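You operate a simulated robot arm through the tools that you are given. There is no shell and no other tool.

Carry out the task below with a simulated robot arm. There is one attempt and no reset: what you move stays moved.

TASK
Clear the cream tester and file the green taped sheet in the wooden drawer.
Fine: orange lever back, then display zeroed; teal lever free, drawer closed. Where these are worked on the way, their far stop is far enough and under half their travel is too little: wooden drawer.

The check looks at the end state, three seconds after you hand in, the way a careful person would. Anything else that was tipped, shoved, dropped, spilled or broken makes it a failure. Flat cloth is picked up by pressing the open fingertips on it (5 to 10 N) and closing them slowly along it; thin cloth reads only 2 to 8 mm in the jaws.

THE ROBOT
A 6-joint arm with a two-finger gripper on a trunk, on a base that drives. Base frame: it is fixed to the floor where the robot stands at the start and does not move with it; the origin is under the middle of the robot, x ahead of it, y to its left, z up. Units: m, rad, N and s.
Its first joint turns from -2.897 to 2.897 rad. Places, roughly: blue taped sheet, green taped sheet, orange taped  [-2.5, -0.5, 0.75]; carriage of the cream tester [-2.9, -0.3, 0.8]; cream tester [-3, -0.4, 0.8]; orange lever of the cream tester [-3.1, -0.2, 0.9]; teal lever of the cream tester [-2.8, -0.3, 0.8]; wooden drawer [-2.4, -0.3, 0.6]; yellow button of the cream tester [-3, -0.5, 0.8]. Payload 2.54 kg.
The TCP is the grasp point between the finger pads, 0.03 m short of the fingertips. In the tool frame z runs along the fingers and y along their closing line. Largest opening 0.116 m; the body of the gripper starts 0.095 m behind the TCP.
Orientation is that of the tool frame in the base frame, as [roll, pitch, yaw] about the fixed x, y, z axes, in that order (R = Rz(yaw) Ry(pitch) Rx(roll)). With the fingers straight down and closing along the base's y, the tool's x points along the base's -x, its y along +y and its z along -z.

THE INTERFACE
- The arm moves only by the tool play_rows. Its argument "targets" is a list of rows, each a list of 7 numbers: the finger opening in m, from 0 to 0.116, then the shift along the tool's x, y, z in m, then the turn, a rotation vector about the tool's x, y, z in rad. In form: [[grip, tx, ty, tz, wx, wy, wz], ...]. A call has 1 to 20 rows; each row is the pose to reach, as a shift and turn from the pose commanded when the call began, along the tool's axes at that moment. Each row takes 0.2 s and may step no farther than 0.05 m and 0.15 rad from the row before; otherwise, or with a gripper value out of range, the whole call is refused. A pose out of reach is approached as far as the arm can. The call stops where the force on the tool passes 40 N (or 10 N more than at its start, if that is more) or the arm is blocked; 0.2 s more then pass. The fingers move at their own pace (about 0.072 m/s each) and stop on an object; they squeeze with about 29 N. The grip force told is the motor's: it shows also when the fingers shut on nothing. Time passes only in rows, and 0.2 s behind the last, so rows that repeat a pose let the fingers close. It gives the time, the measured TCP pose, the force on the tool (base axes), the opening and the grip force at its end, in the units of the frame above (readings bear some noise), with the torque about the TCP (base axes, N m) and any sound that the robot's microphone picked up, and new pictures: "pictures" is both (left out), scene, wrist or none.
- Cameras (640 x 400 px; columns grow to the right, rows downward): "scene" is now at [-0.018, 0.1236, 1.4348]; the picture's right is [-0.14, -0.99, 0.00], its down [-0.37, 0.05, -0.93] and it looks along [0.92, -0.13, -0.38] (base axes); focal length 277 px, centre (320, 200). "wrist" rides on the gripper at [0.069, -0.015, -0.122] in the tool frame; the picture's right is [0.21, 0.98, 0.00], its down [-0.83, 0.18, -0.53] and it looks along [-0.52, 0.11, 0.85] (tool axes); focal length 251 px, centre (320, 200). There is no depth. A picture from a camera that has moved, and an enlarged one, comes with that camera's place and axes in the base frame and with its lens. The place of the scene camera against the robot may be out by one fixed shift of up to 0.025 m in any direction.
- roll_base(legs): drives the robot by 1 to 6 legs, each [ahead, left, turn to the left] in m, m and rad, along the robot's own axes; the way and the turn of a leg run together, so that a leg with both is an arc; at most 1.5 m and 3.142 rad a leg. The arm and the cameras ride along, it lands a little off, and it stops where it bumps. It gives what a move gives, and a new picture of the scene camera.
- pan_tilt(pan, tilt): turns the head with the scene camera to pan (to the left, within 2.094 rad either way) and tilt (down, from -0.506 to 1.204), counted from straight ahead of the robot. It gives what a move gives, and a new picture of the scene camera.
- enlarge(camera, box): a new picture of the part [left, top, right, bottom] of that camera's present view, enlarged. The clock stands still meanwhile.
- job_done(): hands the job in; it is judged then, once.

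Places have to be worked out from the pictures, the camera data and where the tool is seen. Open the gripper and draw the arm clear of the work before you hand the job in, unless the task says otherwise.

The tools are called after "Request:" by a JSON object that holds its "method" and its "body". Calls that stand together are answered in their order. play_rows: Moves the arm, as the interface text tells. Its arguments: {"type":"object","properties":{"targets":{"type":"array","items":{"type":"array","items":{"type":"number"}}},"pictures":{"type":"string","enum":["both","scene","wrist","none"]}},"required":["targets"]} The other tools are called the same way: roll_base (legs) drives the base; pan_tilt (pan, tilt) turns the head that bears the scene camera; enlarge (camera, box) takes an enlarged picture of a part of a camera's view; job_done () hands the job in.

At the start:

```text
time: 0.0
ee_pos: [0.6649, -0.1273, 1.1701]
tool_rot: [3.141, 0.001, 3.141]
wrist_force: [0.1, -0.7, -0.3]
moment: [-0.01, 0.01, 0.01]
gripper_width: 0.1158
gripper_force: 0.0
robot x, y, heading: [0.0002, -0.0019, -0.006]
head pan, tilt: [-0.143, 0.386]
```

scene: 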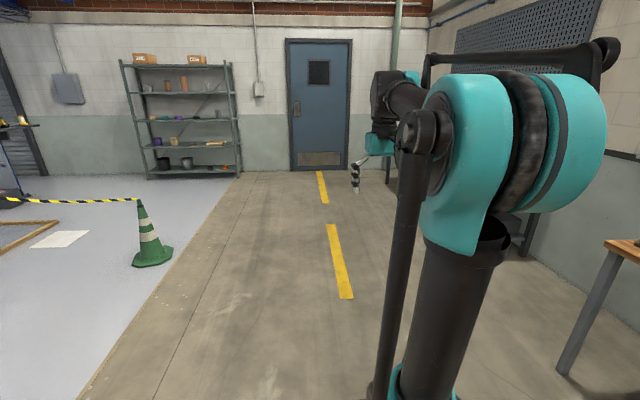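
wrist: 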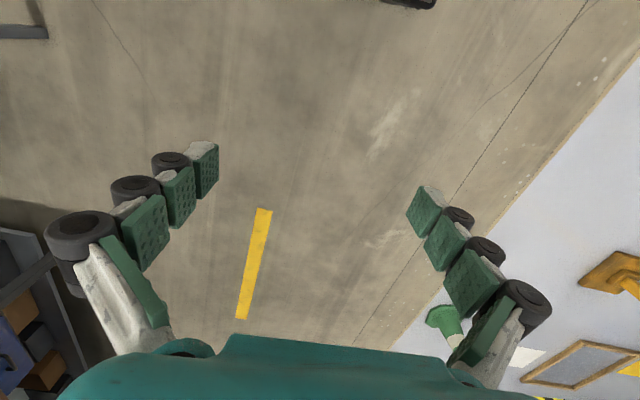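

The scene shows the room ahead; the work places are behind me, around x = -2.4 to -3.1. I first turn the head far to the left to look behind.

Request:
{"method": "pan_tilt", "body": {"pan": 2.09, "tilt": 0.4}}

```text
time: 2.1
ee_pos: [0.6642, -0.1279, 1.1707]
tool_rot: [-3.14, 0.0, 3.141]
wrist_force: [0.5, -0.2, -0.2]
moment: [-0.02, 0.0, 0.01]
gripper_width: 0.1158
gripper_force: 0.0
robot x, y, heading: [0.0024, -0.0019, 0.005]
head pan, tilt: [2.089, 0.4]
camera scene: at [-0.1557, 0.2173, 1.4335], right [0.87, 0.49, 0.0], down [0.19, -0.34, -0.92], along [-0.46, 0.8, -0.39], focal length 277 px, centre (320, 200)
```

scene: 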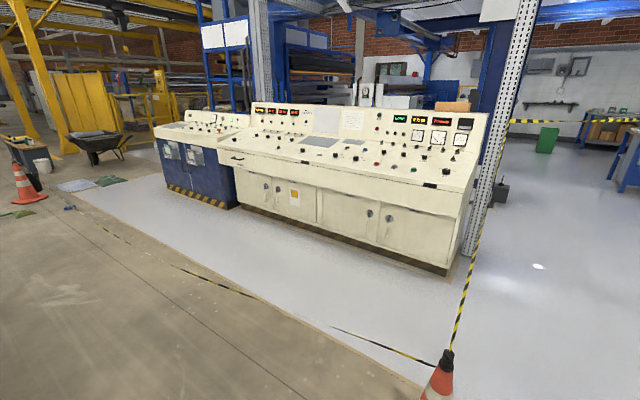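

This is the left side; a control panel and open floor. I look to the right rear next.

Request:
{"method": "pan_tilt", "body": {"pan": -2.09, "tilt": 0.4}}

```text
time: 5.5
ee_pos: [0.6642, -0.1278, 1.1705]
tool_rot: [3.141, 0.001, -3.141]
wrist_force: [-0.7, -0.1, 0.0]
moment: [0.03, -0.01, -0.02]
gripper_width: 0.1159
gripper_force: 0.1
robot x, y, heading: [-0.0035, 0.0006, -0.001]
head pan, tilt: [-2.089, 0.4]
camera scene: at [-0.1557, 0.0563, 1.4335], right [-0.87, 0.5, 0.0], down [0.19, 0.34, -0.92], along [-0.46, -0.8, -0.39], focal length 277 px, centre (320, 200)
```

scene: 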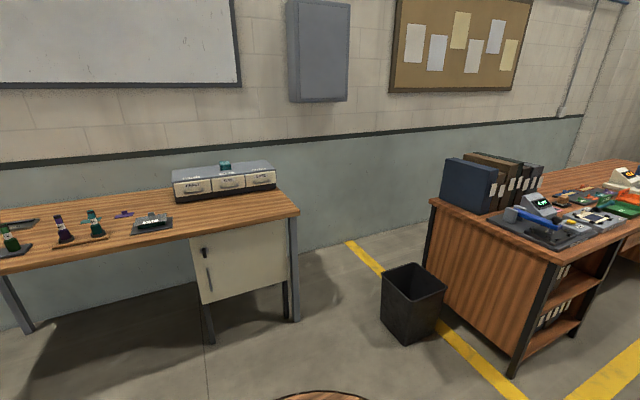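

The desk on the right edge carries the work. I turn the robot about in place to face it and look along the heading.

Request:
{"method": "roll_base", "body": {"legs": [[0, 0, 3.14]]}}

Request:
{"method": "pan_tilt", "body": {"pan": 0.2, "tilt": 0.5}}

```text
time: 13.2
ee_pos: [-0.661, 0.1442, 1.1694]
tool_rot: [3.141, 0.001, -0.026]
wrist_force: [-0.1, 0.8, 0.3]
moment: [0.0, 0.0, 0.02]
gripper_width: 0.1162
gripper_force: 0.1
robot x, y, heading: [-0.0015, 0.0032, 3.12]
head pan, tilt: [-2.089, 0.4]
camera scene: at [0.1742, -0.0868, 1.4335], right [0.86, -0.52, 0.0], down [-0.2, -0.33, -0.92], along [0.48, 0.79, -0.39], focal length 277 px, centre (320, 200)
```

scene: 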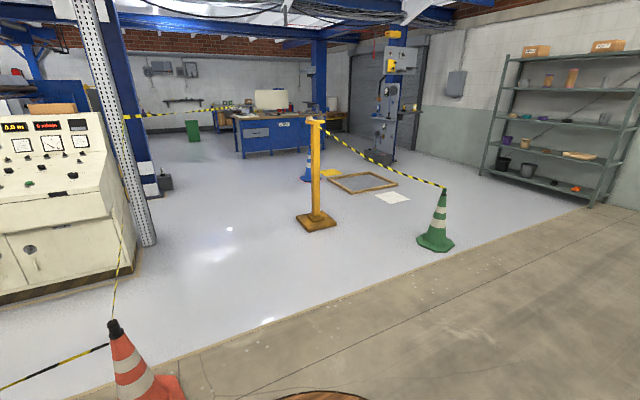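

```text
time: 15.3
ee_pos: [-0.6612, 0.1439, 1.1694]
tool_rot: [-3.139, 0.001, -0.023]
wrist_force: [-0.5, -0.2, 0.0]
moment: [0.01, -0.03, -0.01]
gripper_width: 0.1162
gripper_force: 0.2
robot x, y, heading: [0.0009, -0.0002, 3.12]
head pan, tilt: [0.201, 0.499]
camera scene: at [0.0367, -0.182, 1.4244], right [-0.17, 0.98, 0.0], down [0.47, 0.08, -0.88], along [-0.86, -0.15, -0.48], focal length 277 px, centre (320, 200)
```

scene: 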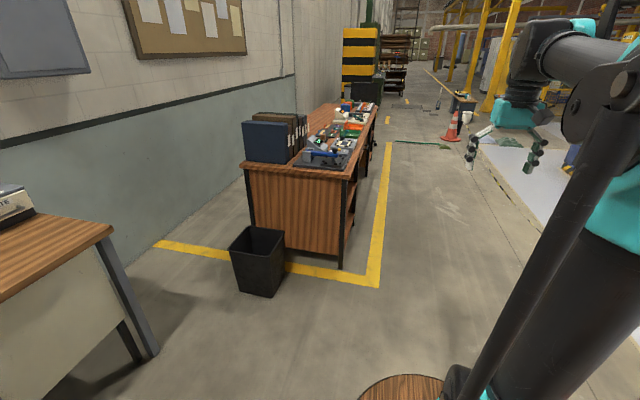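

The desk runs along x with its front facing +y at about y = -0.28; the aisle before it is clear. I drive up the aisle to about (-2.7, 0.5) and turn left to face the desk.

Request:
{"method": "roll_base", "body": {"legs": [[1.35, -0.23, 0], [1.35, -0.23, 0], [0, 0, 1.59]]}}

Request:
{"method": "pan_tilt", "body": {"pan": 0.0, "tilt": 0.85}}

```text
time: 32.5
ee_pos: [-2.7899, -0.0931, 1.1705]
tool_rot: [3.141, 0.001, 1.591]
wrist_force: [0.0, -0.2, 0.1]
moment: [0.0, 0.05, 0.0]
gripper_width: 0.1159
gripper_force: 0.0
robot x, y, heading: [-2.6773, 0.5774, -1.553]
head pan, tilt: [0.201, 0.499]
camera scene: at [-2.4993, 0.5959, 1.4244], right [-0.98, -0.22, 0.0], down [-0.1, 0.47, -0.88], along [0.19, -0.86, -0.48], focal length 277 px, centre (320, 200)
```

scene: 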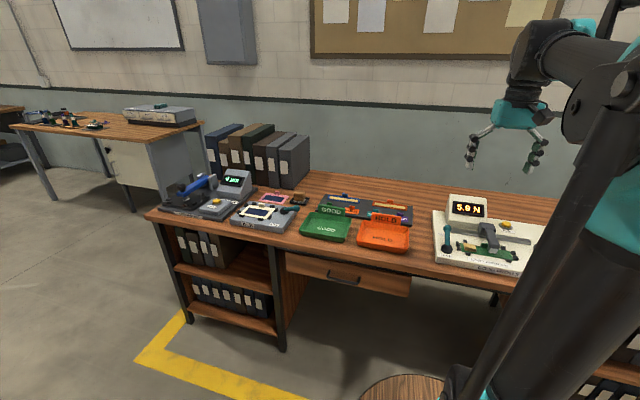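

```text
time: 33.4
ee_pos: [-2.791, -0.0922, 1.1704]
tool_rot: [3.141, 0.001, 1.592]
wrist_force: [-0.3, 0.1, -0.3]
moment: [-0.02, 0.0, -0.02]
gripper_width: 0.1163
gripper_force: 0.1
robot x, y, heading: [-2.6777, 0.5723, -1.552]
head pan, tilt: [0.0, 0.85]
camera scene: at [-2.5176, 0.6064, 1.3945], right [-1.0, -0.02, 0.0], down [-0.02, 0.75, -0.66], along [0.01, -0.66, -0.75], focal length 277 px, centre (320, 200)
```

scene: 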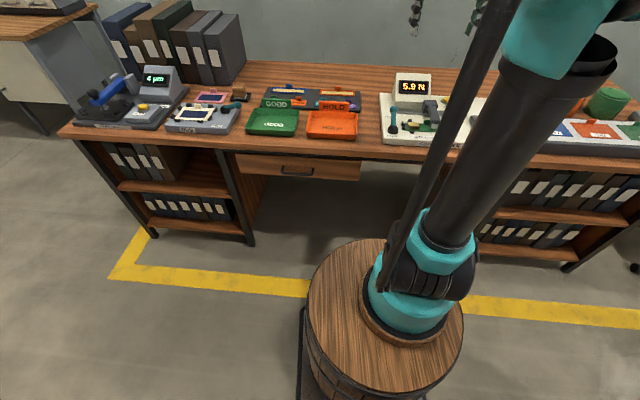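

I now see the cream tester (display 5.9 N), the trays, the drawer under the desk top with a dark handle. I enlarge the parts to read details.

Request:
{"method": "enlarge", "body": {"camera": "scene", "box": [360, 60, 520, 160]}}

Request:
{"method": "enlarge", "body": {"camera": "scene", "box": [230, 70, 390, 190]}}

Request:
{"method": "enlarge", "body": {"camera": "scene", "box": [60, 60, 250, 180]}}

Request:
{"method": "enlarge", "body": {"camera": "scene", "box": [510, 70, 640, 170]}}

```text
4.00 times, centred on (440, 110) of scene
camera zoom: at [-2.5176, 0.6064, 1.3945], right [-1.0, -0.02, 0.0], down [-0.02, 0.75, -0.66], along [0.01, -0.66, -0.75], focal length 1109 px, centre (-160, 560)
```

zoom: 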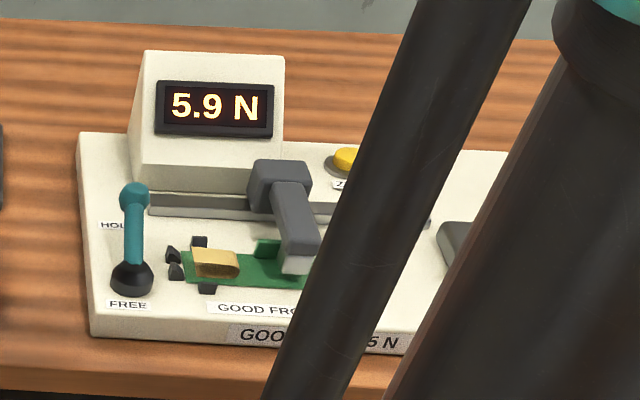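

```text
3.33 times, centred on (310, 130) of scene
camera zoom: at [-2.5176, 0.6064, 1.3945], right [-1.0, -0.02, 0.0], down [-0.02, 0.75, -0.66], along [0.01, -0.66, -0.75], focal length 924 px, centre (353, 433)
```

zoom: 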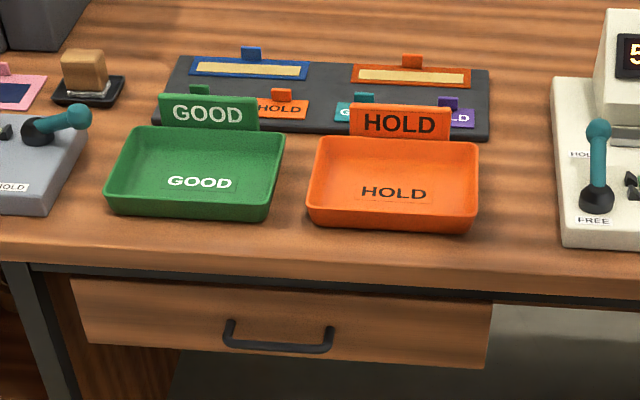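

```text
3.33 times, centred on (155, 120) of scene
camera zoom: at [-2.5176, 0.6064, 1.3945], right [-1.0, -0.02, 0.0], down [-0.02, 0.75, -0.66], along [0.01, -0.66, -0.75], focal length 924 px, centre (870, 467)
```

zoom: 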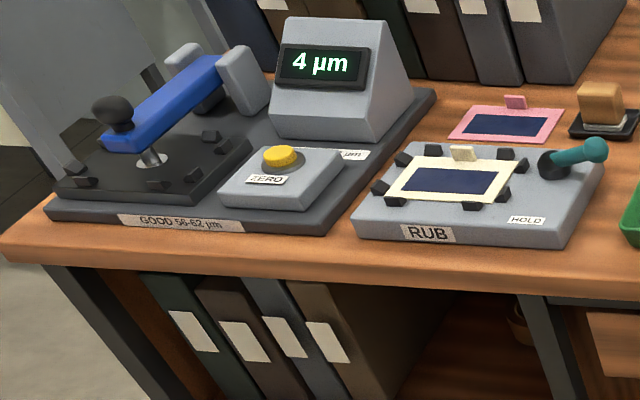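

```text
4.00 times, centred on (575, 120) of scene
camera zoom: at [-2.5176, 0.6064, 1.3945], right [-1.0, -0.02, 0.0], down [-0.02, 0.75, -0.66], along [0.01, -0.66, -0.75], focal length 1109 px, centre (-700, 520)
```

zoom: 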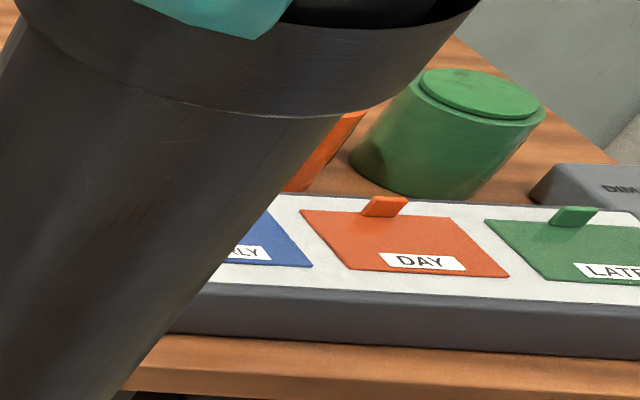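

The tester is half hidden by the arm in the scene view. I shift the gripper about 0.2 m toward -x so the wrist camera looks down on the tester.

Request:
{"method": "play_rows", "body": {"targets": [[0.116, 0, -0.04, 0, 0, 0, 0], [0.116, 0, -0.08, 0, 0, 0, 0], [0.116, 0, -0.12, 0, 0, 0, 0], [0.116, 0, -0.16, 0, 0, 0, 0], [0.116, 0, -0.2, 0, 0, 0, 0], [0.116, 0, -0.2, 0, 0, 0, 0]], "pictures": "both"}}

```text
time: 34.8
ee_pos: [-2.9912, -0.0958, 1.1694]
tool_rot: [3.141, 0.0, 1.591]
wrist_force: [0.0, -0.1, 0.3]
moment: [0.01, -0.01, 0.05]
gripper_width: 0.116
gripper_force: 0.1
robot x, y, heading: [-2.6763, 0.5735, -1.551]
head pan, tilt: [0.0, 0.85]
camera scene: at [-2.5176, 0.6065, 1.3944], right [-1.0, -0.02, 0.0], down [-0.02, 0.75, -0.66], along [0.01, -0.66, -0.75], focal length 277 px, centre (320, 200)
camera wrist: at [-3.0072, -0.0262, 1.292], right [0.97, 0.23, 0.0], down [0.2, -0.82, 0.53], along [0.12, -0.52, -0.85], focal length 251 px, centre (320, 200)
```

scene: 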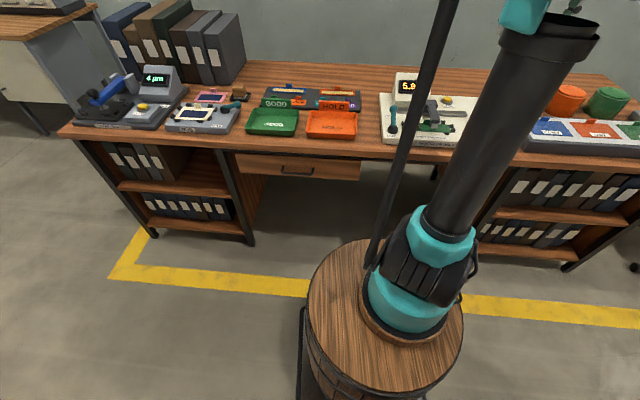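
wrist: 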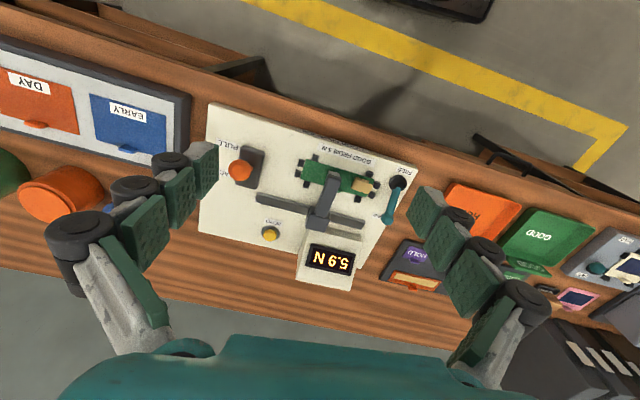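

Request:
{"method": "enlarge", "body": {"camera": "wrist", "box": [200, 100, 420, 300]}}

Request:
{"method": "enlarge", "body": {"camera": "wrist", "box": [290, 145, 410, 235]}}

Request:
{"method": "enlarge", "body": {"camera": "wrist", "box": [200, 100, 320, 250]}}

```text
2.00 times, centred on (310, 200) of wrist
camera zoom: at [-3.0072, -0.0262, 1.292], right [0.97, 0.23, 0.0], down [0.2, -0.82, 0.53], along [0.12, -0.52, -0.85], focal length 503 px, centre (340, 200)
```

zoom: 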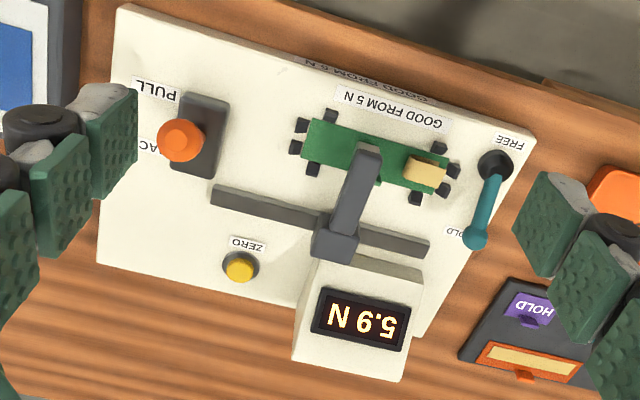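

```text
4.44 times, centred on (350, 190) of wrist
camera zoom: at [-3.0072, -0.0262, 1.292], right [0.97, 0.23, 0.0], down [0.2, -0.82, 0.53], along [0.12, -0.52, -0.85], focal length 1118 px, centre (187, 244)
```

zoom: 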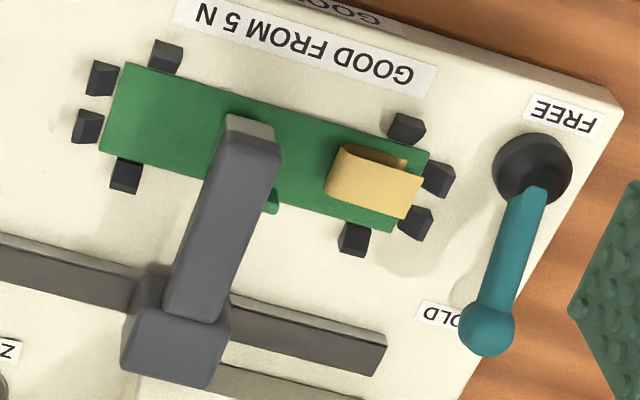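

```text
2.67 times, centred on (260, 175) of wrist
camera zoom: at [-3.0072, -0.0262, 1.292], right [0.97, 0.23, 0.0], down [0.2, -0.82, 0.53], along [0.12, -0.52, -0.85], focal length 670 px, centre (480, 267)
```

zoom: 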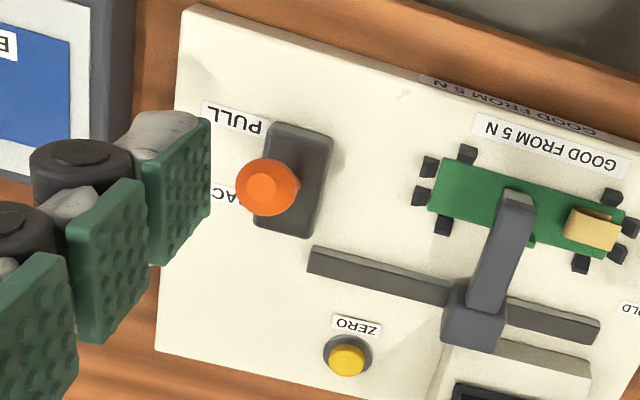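

The tester layout is clear now: orange lever (PULL/BACK) on its -x side, yellow ZERO button behind, green sheet between eight pegs under the carriage arm, teal lever leaning toward HOLD. The yellow button is beyond reach from here, so I drive 0.17 m closer and 0.15 m to the right.

Request:
{"method": "roll_base", "body": {"legs": [[0.17, -0.15, 0]]}}

Request:
{"method": "pan_tilt", "body": {"pan": -0.2, "tilt": 0.8}}

```text
time: 36.5
ee_pos: [-3.1423, -0.2683, 1.17]
tool_rot: [3.141, 0.001, 1.589]
wrist_force: [0.0, -0.9, -0.2]
moment: [0.0, 0.01, 0.01]
gripper_width: 0.116
gripper_force: 0.0
robot x, y, heading: [-2.824, 0.3966, -1.558]
head pan, tilt: [0.0, 0.85]
camera scene: at [-2.6656, 0.4313, 1.3944], right [-1.0, -0.02, 0.0], down [-0.01, 0.75, -0.66], along [0.01, -0.66, -0.75], focal length 277 px, centre (320, 200)
```

scene: 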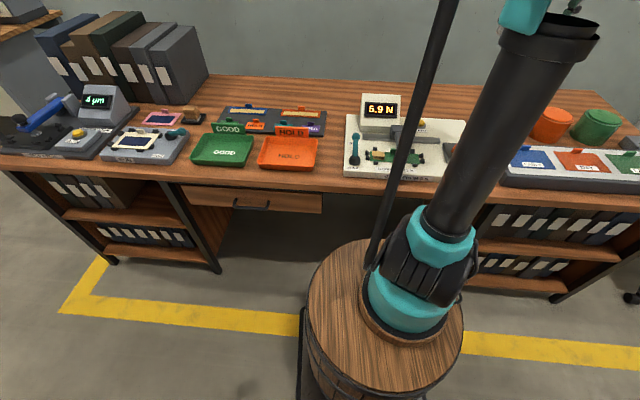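

```text
time: 37.2
ee_pos: [-3.1419, -0.2688, 1.1706]
tool_rot: [-3.141, 0.0, 1.587]
wrist_force: [-0.3, 0.4, -0.3]
moment: [-0.01, -0.03, -0.03]
gripper_width: 0.1159
gripper_force: 0.0
robot x, y, heading: [-2.8263, 0.3977, -1.555]
head pan, tilt: [-0.201, 0.799]
camera scene: at [-2.6816, 0.4302, 1.3984], right [-0.98, 0.18, 0.0], down [0.13, 0.7, -0.7], along [-0.13, -0.69, -0.72], focal length 277 px, centre (320, 200)
```

scene: 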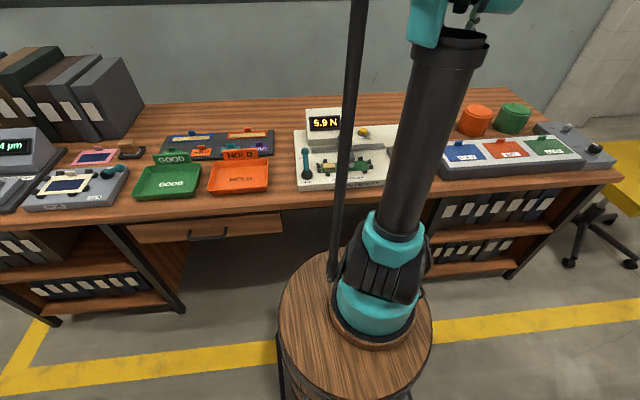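

The base moved as wanted, to (-2.825, 0.397). I now bring the gripper to about (-2.97, -0.05, 1.05) so the wrist camera views the tester more closely from its front.

Request:
{"method": "play_rows", "body": {"targets": [[0.116, 0.03, 0.025, 0.015, 0, 0, 0], [0.116, 0.06, 0.05, 0.03, 0, 0, 0], [0.116, 0.09, 0.075, 0.05, 0, 0, 0], [0.116, 0.12, 0.1, 0.07, 0, 0, 0], [0.116, 0.15, 0.125, 0.09, 0, 0, 0], [0.116, 0.18, 0.15, 0.11, 0, 0, 0], [0.116, 0.21, 0.17, 0.12, 0, 0, 0], [0.116, 0.21, 0.17, 0.12, 0, 0, 0]], "pictures": "wrist"}}

Request:
{"method": "enlarge", "body": {"camera": "wrist", "box": [160, 100, 480, 300]}}

```text
time: 39.0
ee_pos: [-2.9755, -0.0554, 1.0485]
tool_rot: [3.14, 0.0, 1.587]
wrist_force: [-0.3, 0.7, -0.5]
moment: [-0.04, 0.01, -0.01]
gripper_width: 0.1159
gripper_force: 0.0
robot x, y, heading: [-2.8228, 0.4002, -1.555]
head pan, tilt: [-0.201, 0.799]
camera wrist: at [-2.9903, 0.0142, 1.1689], right [0.97, 0.23, 0.0], down [0.2, -0.82, 0.53], along [0.12, -0.52, -0.85], focal length 251 px, centre (320, 200)
```

wrist: 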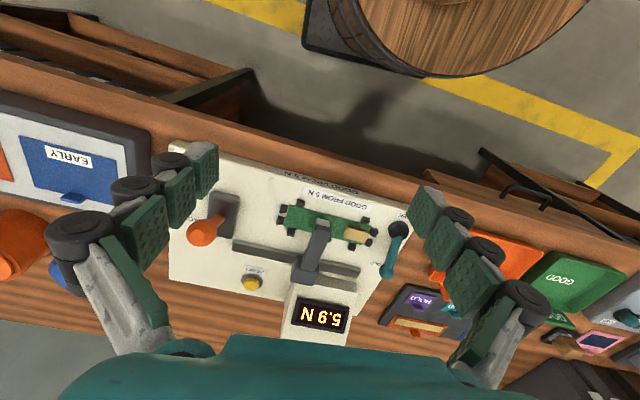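

```text
2.00 times, centred on (320, 200) of wrist
camera zoom: at [-2.9903, 0.0142, 1.1689], right [0.97, 0.23, 0.0], down [0.2, -0.82, 0.53], along [0.12, -0.52, -0.85], focal length 503 px, centre (320, 200)
```

zoom: 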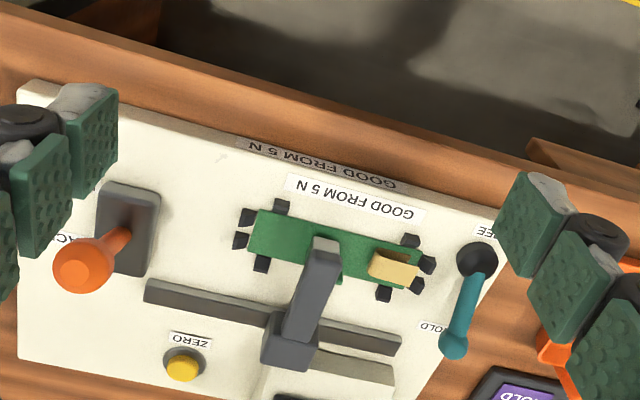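

From two wrist views I get the orange knob at about (-3.098, -0.234, 0.904) with its pivot at y = -0.289: it leans forward to PULL. Teal knob at (-2.783, -0.319, 0.836), leaning back to HOLD; sheet tab near (-2.90, -0.29, 0.80) under the carriage. I close the fingers and go in front of the orange knob.

Request:
{"method": "play_rows", "body": {"targets": [[0, -0.03, -0.035, 0, 0, 0, 0], [0, -0.06, -0.07, 0, 0, 0, 0], [0, -0.085, -0.1, 0, 0, 0, 0], [0, -0.1076, -0.1243, 0, 0, 0, 0], [0, -0.1076, -0.1243, 0.04, 0, 0, 0], [0, -0.1076, -0.1243, 0.08, 0, 0, 0], [0, -0.1076, -0.1243, 0.12, 0, 0, 0], [0, -0.1076, -0.1243, 0.1435, 0, 0, 0], [0, -0.1076, -0.1243, 0.1435, 0, 0, 0]], "pictures": "both"}}

```text
time: 41.0
ee_pos: [-3.099, -0.1682, 0.9073]
tool_rot: [-3.141, 0.001, 1.587]
wrist_force: [0.0, -0.3, 0.9]
moment: [0.0, 0.02, -0.02]
gripper_width: 0.0002
gripper_force: 29.0
robot x, y, heading: [-2.8284, 0.3996, -1.551]
head pan, tilt: [-0.201, 0.799]
camera scene: at [-2.6816, 0.4301, 1.3984], right [-0.98, 0.18, 0.0], down [0.13, 0.7, -0.7], along [-0.13, -0.69, -0.72], focal length 277 px, centre (320, 200)
camera wrist: at [-3.1141, -0.0989, 1.0293], right [0.97, 0.23, 0.0], down [0.2, -0.82, 0.53], along [0.12, -0.52, -0.85], focal length 251 px, centre (320, 200)
```

scene: 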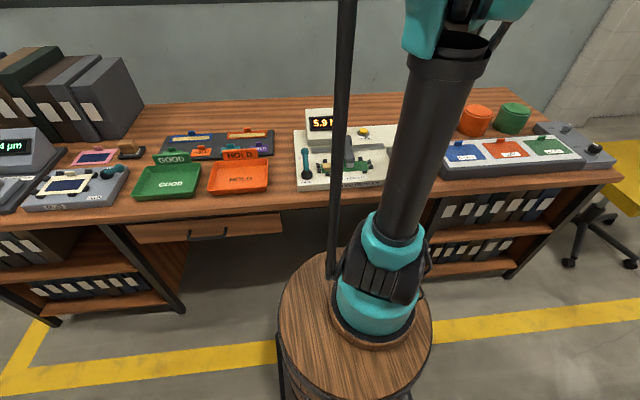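
wrist: 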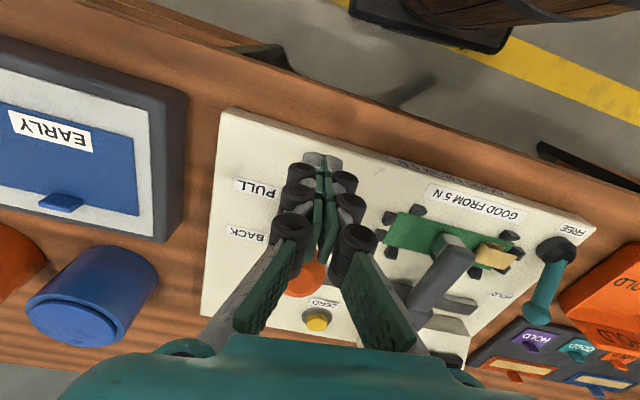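

The closed fingers stand in front of the orange knob, in line with it. I push slowly toward -y (BACK) by 0.09 m and check the force.

Request:
{"method": "play_rows", "body": {"targets": [[0, -0.02, 0, 0, 0, 0, 0], [0, -0.035, 0, 0, 0, 0, 0], [0, -0.047, 0, 0, 0, 0, 0], [0, -0.059, 0, 0, 0, 0, 0], [0, -0.071, 0, 0, 0, 0, 0], [0, -0.083, 0, 0, 0, 0, 0], [0, -0.095, 0, 0, 0, 0, 0]], "pictures": "both"}}

```text
time: 42.6
ee_pos: [-3.0963, -0.2617, 0.9068]
tool_rot: [3.141, 0.0, 1.589]
wrist_force: [0.0, -0.3, 0.2]
moment: [0.01, -0.01, 0.01]
gripper_width: 0.0001
gripper_force: 28.7
robot x, y, heading: [-2.8248, 0.4014, -1.552]
head pan, tilt: [-0.201, 0.799]
camera scene: at [-2.6816, 0.4302, 1.3984], right [-0.98, 0.18, 0.0], down [0.13, 0.7, -0.7], along [-0.13, -0.69, -0.72], focal length 277 px, centre (320, 200)
camera wrist: at [-3.1108, -0.1923, 1.0283], right [0.97, 0.23, 0.0], down [0.2, -0.82, 0.53], along [0.12, -0.52, -0.85], focal length 251 px, centre (320, 200)
```

scene: 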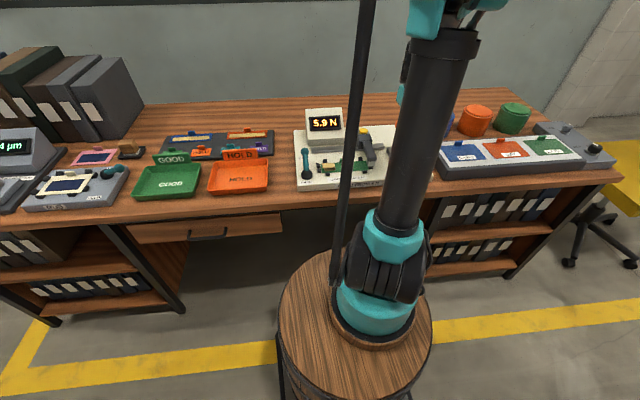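
wrist: 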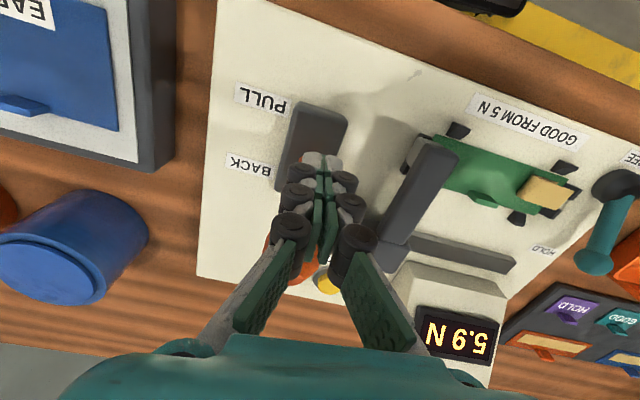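

The lever moves easily, and the carriage has slid aside toward -x, baring the sheet's tab. I continue the push until the lever meets its stop.

Request:
{"method": "play_rows", "body": {"targets": [[0, -0.01, 0, 0, 0, 0, 0], [0, -0.02, 0, 0, 0, 0, 0], [0, -0.03, 0, 0, 0, 0, 0], [0, -0.04, 0, 0, 0, 0, 0], [0, -0.05, 0, 0, 0, 0, 0]], "pictures": "both"}}

```text
time: 43.9
ee_pos: [-3.0958, -0.3028, 0.9066]
tool_rot: [3.14, -0.01, 1.585]
wrist_force: [1.1, 10.8, 9.5]
moment: [0.23, 0.04, -0.06]
gripper_width: 0.0001
gripper_force: 28.3
robot x, y, heading: [-2.8246, 0.3992, -1.559]
head pan, tilt: [-0.201, 0.799]
stopped in row 5: the force on the tool passed its limit at 47 N (the readings are from after the stop); the commanded pose is now the measured one
camera scene: at [-2.6814, 0.4312, 1.3984], right [-0.98, 0.18, 0.0], down [0.13, 0.7, -0.7], along [-0.13, -0.69, -0.72], focal length 277 px, centre (320, 200)
camera wrist: at [-3.1097, -0.235, 1.0293], right [0.97, 0.23, 0.0], down [0.19, -0.83, 0.52], along [0.12, -0.51, -0.85], focal length 251 px, centre (320, 200)
```

scene: 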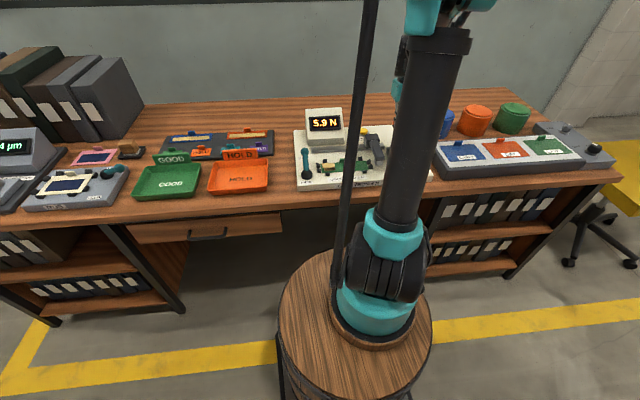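
wrist: 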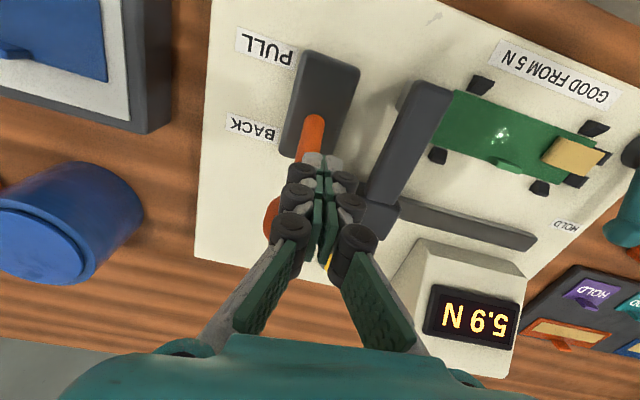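

The lever hit its stop at 47 N; the carriage now stands at the -x end of its rail, clear of the sheet. I back off toward +y and rise to check that the lever stays.

Request:
{"method": "play_rows", "body": {"targets": [[0, 0.02, 0, 0, 0, 0, 0], [0, 0.05, 0, 0, 0, 0, 0], [0, 0.08, 0, 0, 0, 0, 0], [0, 0.09, 0.02, -0.04, 0, 0, 0], [0, 0.1, 0.04, -0.08, 0, 0, 0], [0, 0.11, 0.06, -0.12, 0, 0, 0], [0, 0.11, 0.08, -0.14, 0, 0, 0]], "pictures": "both"}}

Request:
{"method": "enlarge", "body": {"camera": "wrist", "box": [160, 100, 480, 300]}}

```text
time: 45.5
ee_pos: [-3.0159, -0.1936, 1.0456]
tool_rot: [3.14, -0.01, 1.585]
wrist_force: [0.4, -0.4, -0.1]
moment: [-0.02, -0.02, -0.04]
gripper_width: 0.0
gripper_force: 28.4
robot x, y, heading: [-2.8229, 0.4019, -1.553]
head pan, tilt: [-0.201, 0.799]
camera scene: at [-2.6816, 0.4304, 1.3984], right [-0.98, 0.18, 0.0], down [0.13, 0.7, -0.7], along [-0.13, -0.69, -0.72], focal length 277 px, centre (320, 200)
camera wrist: at [-3.0318, -0.1267, 1.1681], right [0.97, 0.23, 0.0], down [0.19, -0.83, 0.53], along [0.12, -0.51, -0.85], focal length 251 px, centre (320, 200)
```

scene: 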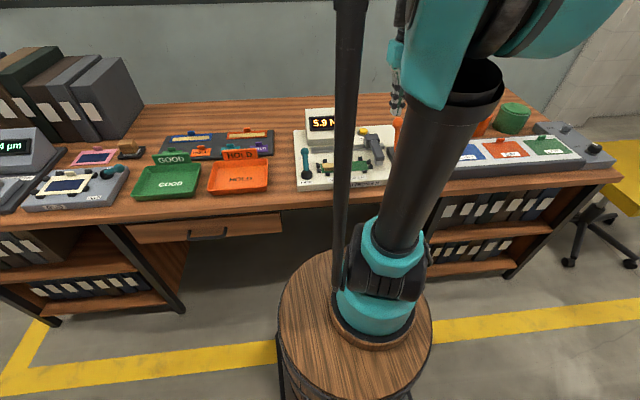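
wrist: 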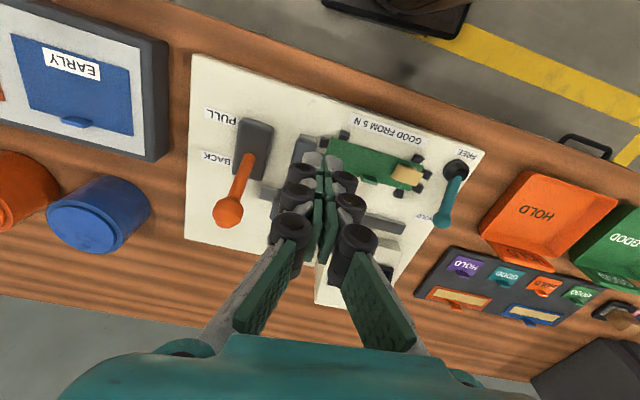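

```text
2.00 times, centred on (320, 200) of wrist
camera zoom: at [-3.0318, -0.1267, 1.1681], right [0.97, 0.23, 0.0], down [0.19, -0.83, 0.53], along [0.12, -0.51, -0.85], focal length 503 px, centre (320, 200)
```

zoom: 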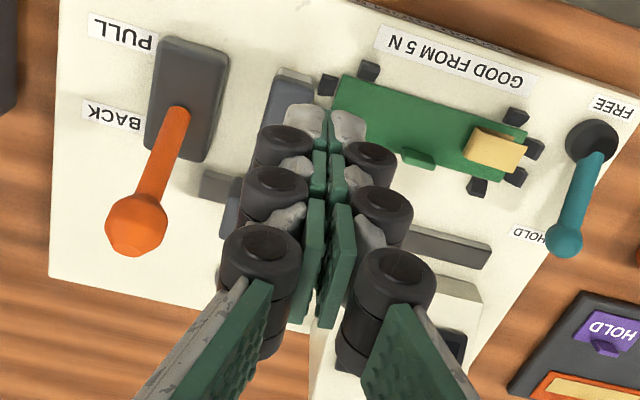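

The orange lever stays at BACK and the tester has not shifted; the carriage is away from the sheet. Next I turn the tool 90° (closing along y, camera to the -x side) while moving above the yellow button, judged at (-3.037, -0.455, 0.80).

Request:
{"method": "play_rows", "body": {"targets": [[0, -0.024, -0.002, 0.0, 0, 0, -0.1415], [0, -0.048, -0.004, 0.0, 0, 0, -0.283], [0, -0.072, -0.006, 0.0, 0, 0, -0.4245], [0, -0.096, -0.008, 0.0, 0, 0, -0.566], [0, -0.12, -0.01, 0.0, 0, 0, -0.7075], [0, -0.144, -0.012, 0.0, 0, 0, -0.849], [0, -0.168, -0.015, 0.0, 0, 0, -0.9905], [0, -0.192, -0.018, 0.0, 0, 0, -1.132], [0, -0.216, -0.021, 0.01, 0, 0, -1.2735], [0, -0.24, -0.023, 0.02, 0, 0, -1.415], [0, -0.261, -0.0247, 0.03, 0, 0, -1.556], [0, -0.261, -0.0247, 0.03, 0, 0, -1.556]], "pictures": "both"}}

Request:
{"method": "enlarge", "body": {"camera": "wrist", "box": [160, 100, 480, 300]}}

```text
time: 48.1
ee_pos: [-3.0346, -0.4532, 1.013]
tool_rot: [3.13, 0.003, -3.141]
wrist_force: [0.5, 0.4, 0.4]
moment: [0.0, -0.05, 0.02]
gripper_width: 0.0001
gripper_force: 28.6
robot x, y, heading: [-2.8232, 0.4014, -1.551]
head pan, tilt: [-0.201, 0.799]
camera scene: at [-2.6815, 0.4305, 1.3984], right [-0.98, 0.18, 0.0], down [0.13, 0.7, -0.7], along [-0.13, -0.69, -0.72], focal length 277 px, centre (320, 200)
camera wrist: at [-3.1024, -0.4696, 1.1355], right [-0.22, 0.98, 0.01], down [0.82, 0.18, 0.54], along [0.52, 0.12, -0.84], focal length 251 px, centre (320, 200)
```

scene: 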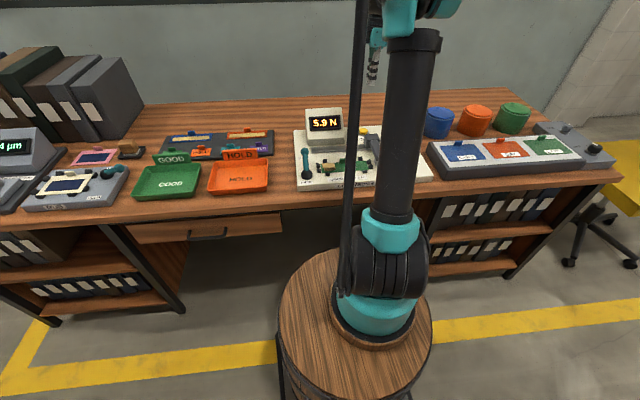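
wrist: 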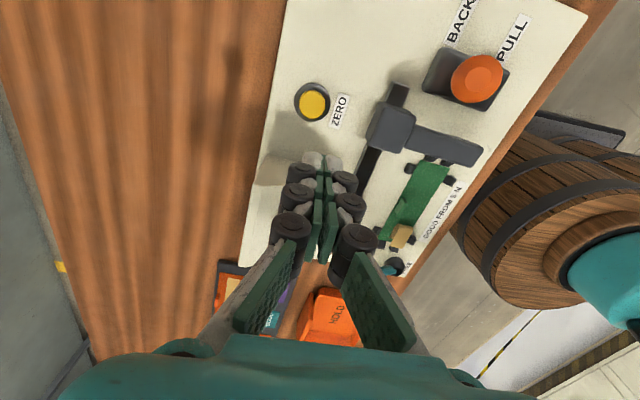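

```text
2.00 times, centred on (320, 200) of wrist
camera zoom: at [-3.1024, -0.4696, 1.1355], right [-0.22, 0.98, 0.01], down [0.82, 0.18, 0.54], along [0.52, 0.12, -0.84], focal length 503 px, centre (320, 200)
```

zoom: 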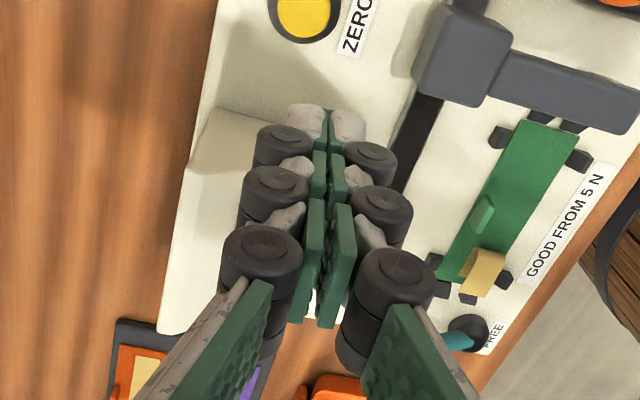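

The view confirms the button at about (-3.036, -0.458) right below the closed fingers. I descend to it and press slowly.

Request:
{"method": "play_rows", "body": {"targets": [[0, 0.001, -0.004, 0.04, 0, 0, 0], [0, 0.001, -0.006, 0.08, 0, 0, 0], [0, 0.001, -0.006, 0.12, 0, 0, 0], [0, 0.001, -0.006, 0.15, 0, 0, 0], [0, 0.001, -0.006, 0.165, 0, 0, 0], [0, 0.001, -0.006, 0.172, 0, 0, 0], [0, 0.001, -0.006, 0.178, 0, 0, 0], [0, 0.001, -0.006, 0.182, 0, 0, 0], [0, 0.001, -0.006, 0.185, 0, 0, 0], [0, 0.001, -0.006, 0.188, 0, 0, 0]], "pictures": "both"}}

```text
time: 50.3
ee_pos: [-3.0377, -0.4611, 0.828]
tool_rot: [3.133, 0.001, -3.141]
wrist_force: [-1.1, 0.2, 3.5]
moment: [0.0, 0.04, 0.03]
gripper_width: 0.0057
gripper_force: 28.8
robot x, y, heading: [-2.8255, 0.3991, -1.554]
head pan, tilt: [-0.201, 0.799]
heard: click
camera scene: at [-2.6816, 0.4306, 1.3984], right [-0.98, 0.18, 0.0], down [0.13, 0.7, -0.7], along [-0.13, -0.69, -0.72], focal length 277 px, centre (320, 200)
camera wrist: at [-3.106, -0.4759, 0.9495], right [-0.21, 0.98, 0.01], down [0.83, 0.18, 0.54], along [0.52, 0.12, -0.84], focal length 251 px, centre (320, 200)
```

scene: 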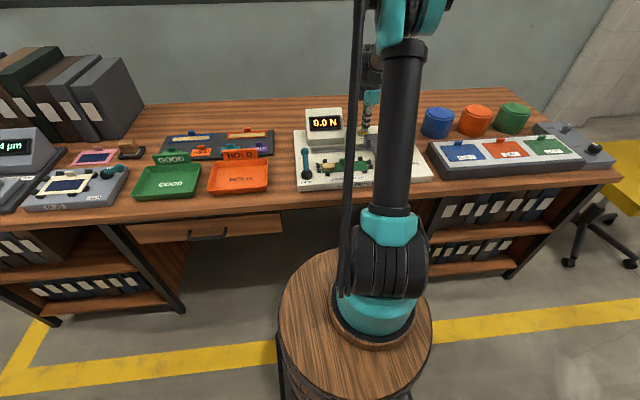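
wrist: 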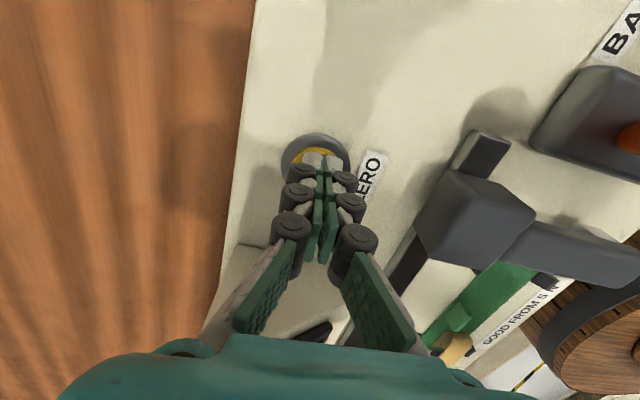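

Click heard and the display reads 0.0 N. I rise straight up and go over behind the teal knob (about (-2.78, -0.36)), staying high, to check by the wrist camera.

Request:
{"method": "play_rows", "body": {"targets": [[0, 0, 0, -0.04, 0, 0, 0], [0, 0, 0, -0.08, 0, 0, 0], [0, 0, 0, -0.12, 0, 0, 0], [0, 0, 0, -0.16, 0, 0, 0], [0, 0, 0, -0.19, 0, 0, 0], [0, -0.045, 0.015, -0.19, 0, 0, 0], [0, -0.09, 0.03, -0.19, 0, 0, 0], [0, -0.135, 0.05, -0.19, 0, 0, 0], [0, -0.18, 0.07, -0.19, 0, 0, 0], [0, -0.22, 0.09, -0.19, 0, 0, 0], [0, -0.2577, 0.101, -0.19, 0, 0, 0], [0, -0.2577, 0.101, -0.19, 0, 0, 0]], "pictures": "both"}}

Request:
{"method": "enlarge", "body": {"camera": "wrist", "box": [160, 100, 480, 300]}}

Request:
{"method": "enlarge", "body": {"camera": "scene", "box": [280, 90, 440, 200]}}

```text
time: 52.9
ee_pos: [-2.7775, -0.362, 1.0199]
tool_rot: [3.13, 0.003, 3.141]
wrist_force: [-0.1, -0.1, 0.2]
moment: [0.04, 0.01, -0.01]
gripper_width: 0.0
gripper_force: 28.8
robot x, y, heading: [-2.8215, 0.4001, -1.553]
head pan, tilt: [-0.201, 0.799]
camera scene: at [-2.6815, 0.4305, 1.3984], right [-0.98, 0.18, 0.0], down [0.13, 0.7, -0.7], along [-0.13, -0.69, -0.72], focal length 277 px, centre (320, 200)
camera wrist: at [-2.845, -0.3776, 1.142], right [-0.21, 0.98, 0.01], down [0.83, 0.18, 0.54], along [0.52, 0.12, -0.84], focal length 251 px, centre (320, 200)
```

scene: 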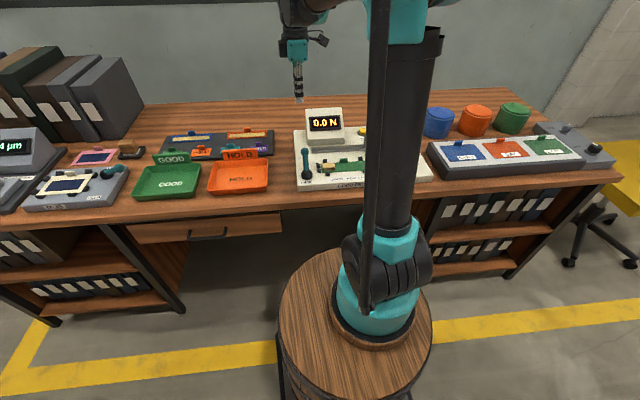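
wrist: 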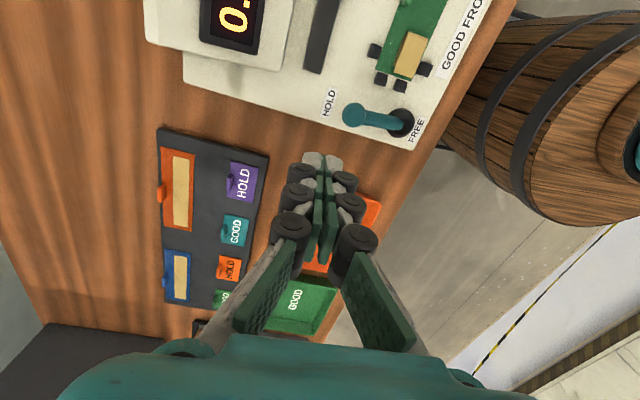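

```text
2.00 times, centred on (320, 200) of wrist
camera zoom: at [-2.845, -0.3776, 1.142], right [-0.21, 0.98, 0.01], down [0.83, 0.18, 0.54], along [0.52, 0.12, -0.84], focal length 503 px, centre (320, 200)
```

zoom: 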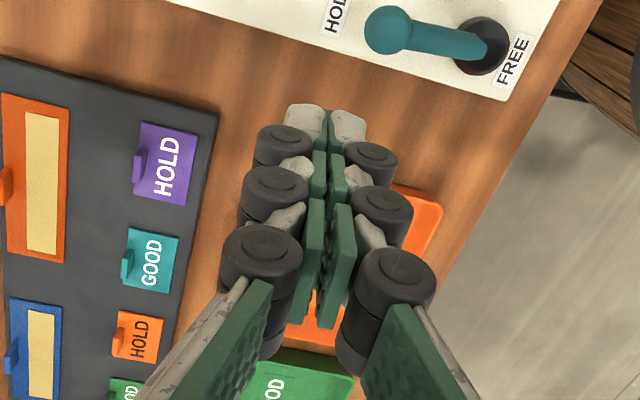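

```text
3.64 times, centred on (360, 145) of scene
camera zoom: at [-2.6815, 0.4305, 1.3984], right [-0.98, 0.18, 0.0], down [0.13, 0.7, -0.7], along [-0.13, -0.69, -0.72], focal length 1008 px, centre (174, 400)
```

zoom: 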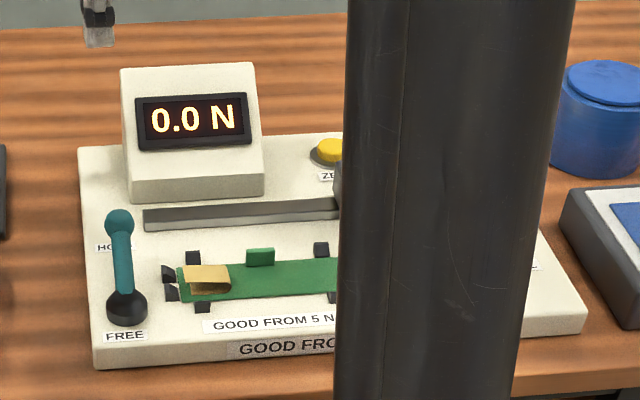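

The view confirms the teal knob at (-2.782, -0.320), just ahead (+y) of the closed fingers. I descend behind it and push toward +y (FREE).

Request:
{"method": "play_rows", "body": {"targets": [[0, 0.003, 0, 0.045, 0, 0, 0], [0, 0.003, 0, 0.09, 0, 0, 0], [0, 0.003, 0, 0.13, 0, 0, 0], [0, 0.003, 0, 0.155, 0, 0, 0], [0, 0.003, 0, 0.168, 0, 0, 0], [0, 0.003, 0.015, 0.168, 0, 0, 0], [0, 0.003, 0.028, 0.168, 0, 0, 0], [0, 0.003, 0.04, 0.168, 0, 0, 0], [0, 0.003, 0.052, 0.168, 0, 0, 0], [0, 0.003, 0.064, 0.168, 0, 0, 0]], "pictures": "both"}}

Request:
{"method": "enlarge", "body": {"camera": "scene", "box": [280, 90, 440, 200]}}

```text
time: 54.4
ee_pos: [-2.7822, -0.3494, 0.852]
tool_rot: [-3.139, 0.002, 3.142]
wrist_force: [0.3, -9.0, 2.9]
moment: [-0.09, 0.02, 0.0]
gripper_width: 0.0
gripper_force: 28.4
robot x, y, heading: [-2.8243, 0.4002, -1.552]
head pan, tilt: [-0.201, 0.799]
stopped in row 7: the force on the tool passed its limit at 60 N (the readings are from after the stop); the commanded pose is now the measured one
camera scene: at [-2.6815, 0.4299, 1.3984], right [-0.98, 0.18, 0.0], down [0.13, 0.7, -0.7], along [-0.13, -0.69, -0.72], focal length 277 px, centre (320, 200)
camera wrist: at [-2.849, -0.3632, 0.9734], right [-0.21, 0.98, 0.0], down [0.83, 0.18, 0.53], along [0.52, 0.11, -0.85], focal length 251 px, centre (320, 200)
```

scene: 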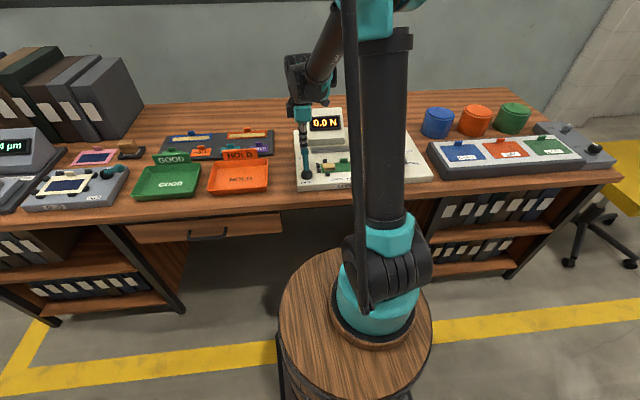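
wrist: 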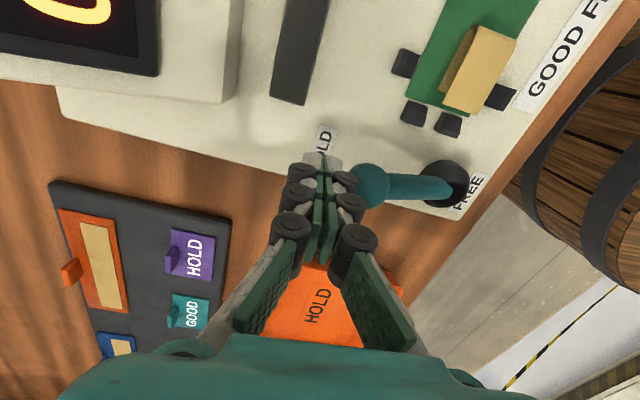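

```text
3.64 times, centred on (360, 145) of scene
camera zoom: at [-2.6815, 0.4299, 1.3984], right [-0.98, 0.18, 0.0], down [0.13, 0.7, -0.7], along [-0.13, -0.69, -0.72], focal length 1008 px, centre (174, 400)
```

zoom: 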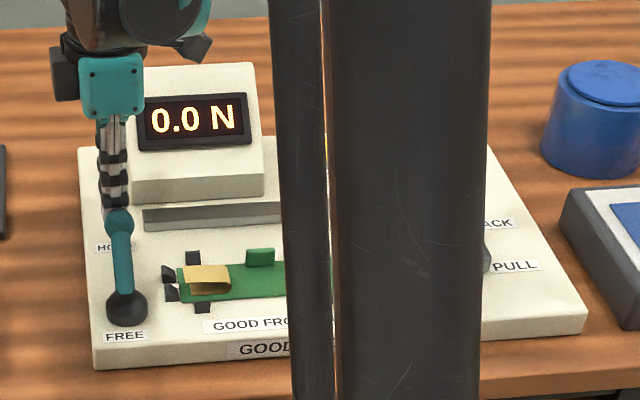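

The straight push jammed (60 N): at that slant the pads' friction locks against the knob. I now follow the knob's arc, moving the fingers up and toward +y together so that friction helps.

Request:
{"method": "play_rows", "body": {"targets": [[0, 0, 0.004, -0.006, 0, 0, 0], [0, 0, 0.01, -0.012, 0, 0, 0], [0, 0, 0.018, -0.018, 0, 0, 0], [0, 0, 0.026, -0.0235, 0, 0, 0], [0, 0, 0.035, -0.0285, 0, 0, 0], [0, 0, 0.044, -0.0325, 0, 0, 0], [0, 0, 0.054, -0.0355, 0, 0, 0], [0, 0, 0.064, -0.037, 0, 0, 0], [0, 0, 0.074, -0.037, 0, 0, 0]], "pictures": "both"}}

Request:
{"method": "enlarge", "body": {"camera": "scene", "box": [280, 90, 440, 200]}}

```text
time: 54.9
ee_pos: [-2.7812, -0.3468, 0.8591]
tool_rot: [-3.132, 0.001, -3.141]
wrist_force: [1.1, -9.2, 5.7]
moment: [-0.07, -0.05, -0.04]
gripper_width: 0.0
gripper_force: 28.7
robot x, y, heading: [-2.827, 0.3974, -1.552]
head pan, tilt: [-0.201, 0.799]
stopped in row 2: the force on the tool passed its limit at 46 N (the readings are from after the stop); the commanded pose is now the measured one
camera scene: at [-2.6815, 0.4297, 1.3984], right [-0.98, 0.18, 0.0], down [0.13, 0.7, -0.7], along [-0.13, -0.69, -0.72], focal length 277 px, centre (320, 200)
camera wrist: at [-2.8488, -0.3603, 0.9805], right [-0.21, 0.98, -0.01], down [0.83, 0.19, 0.53], along [0.52, 0.11, -0.85], focal length 251 px, centre (320, 200)
```

scene: 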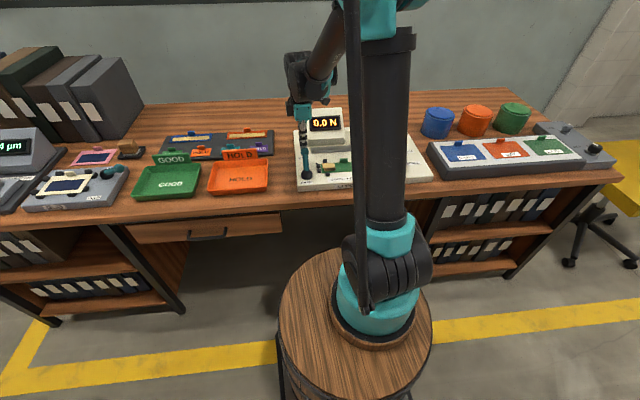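
wrist: 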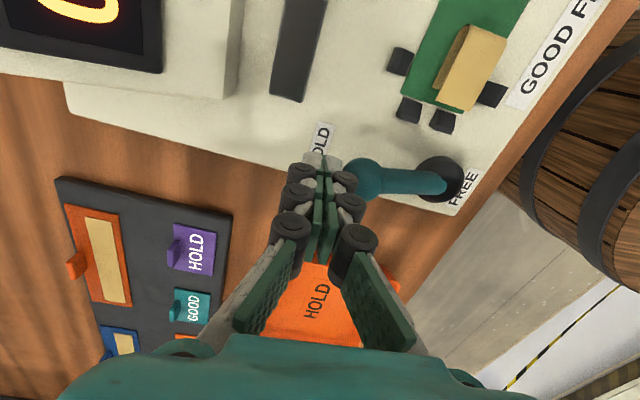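

```text
3.64 times, centred on (360, 145) of scene
camera zoom: at [-2.6815, 0.4297, 1.3984], right [-0.98, 0.18, 0.0], down [0.13, 0.7, -0.7], along [-0.13, -0.69, -0.72], focal length 1008 px, centre (174, 400)
```

zoom: 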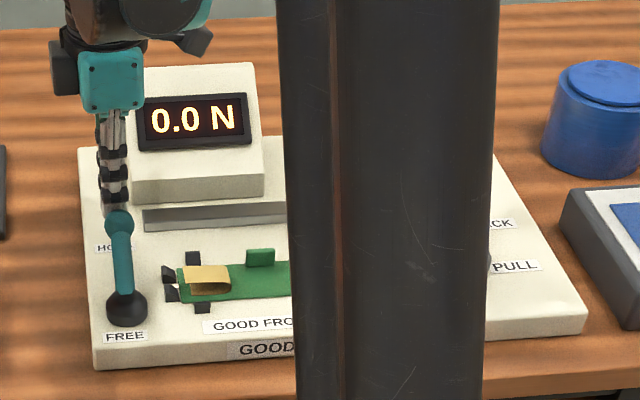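

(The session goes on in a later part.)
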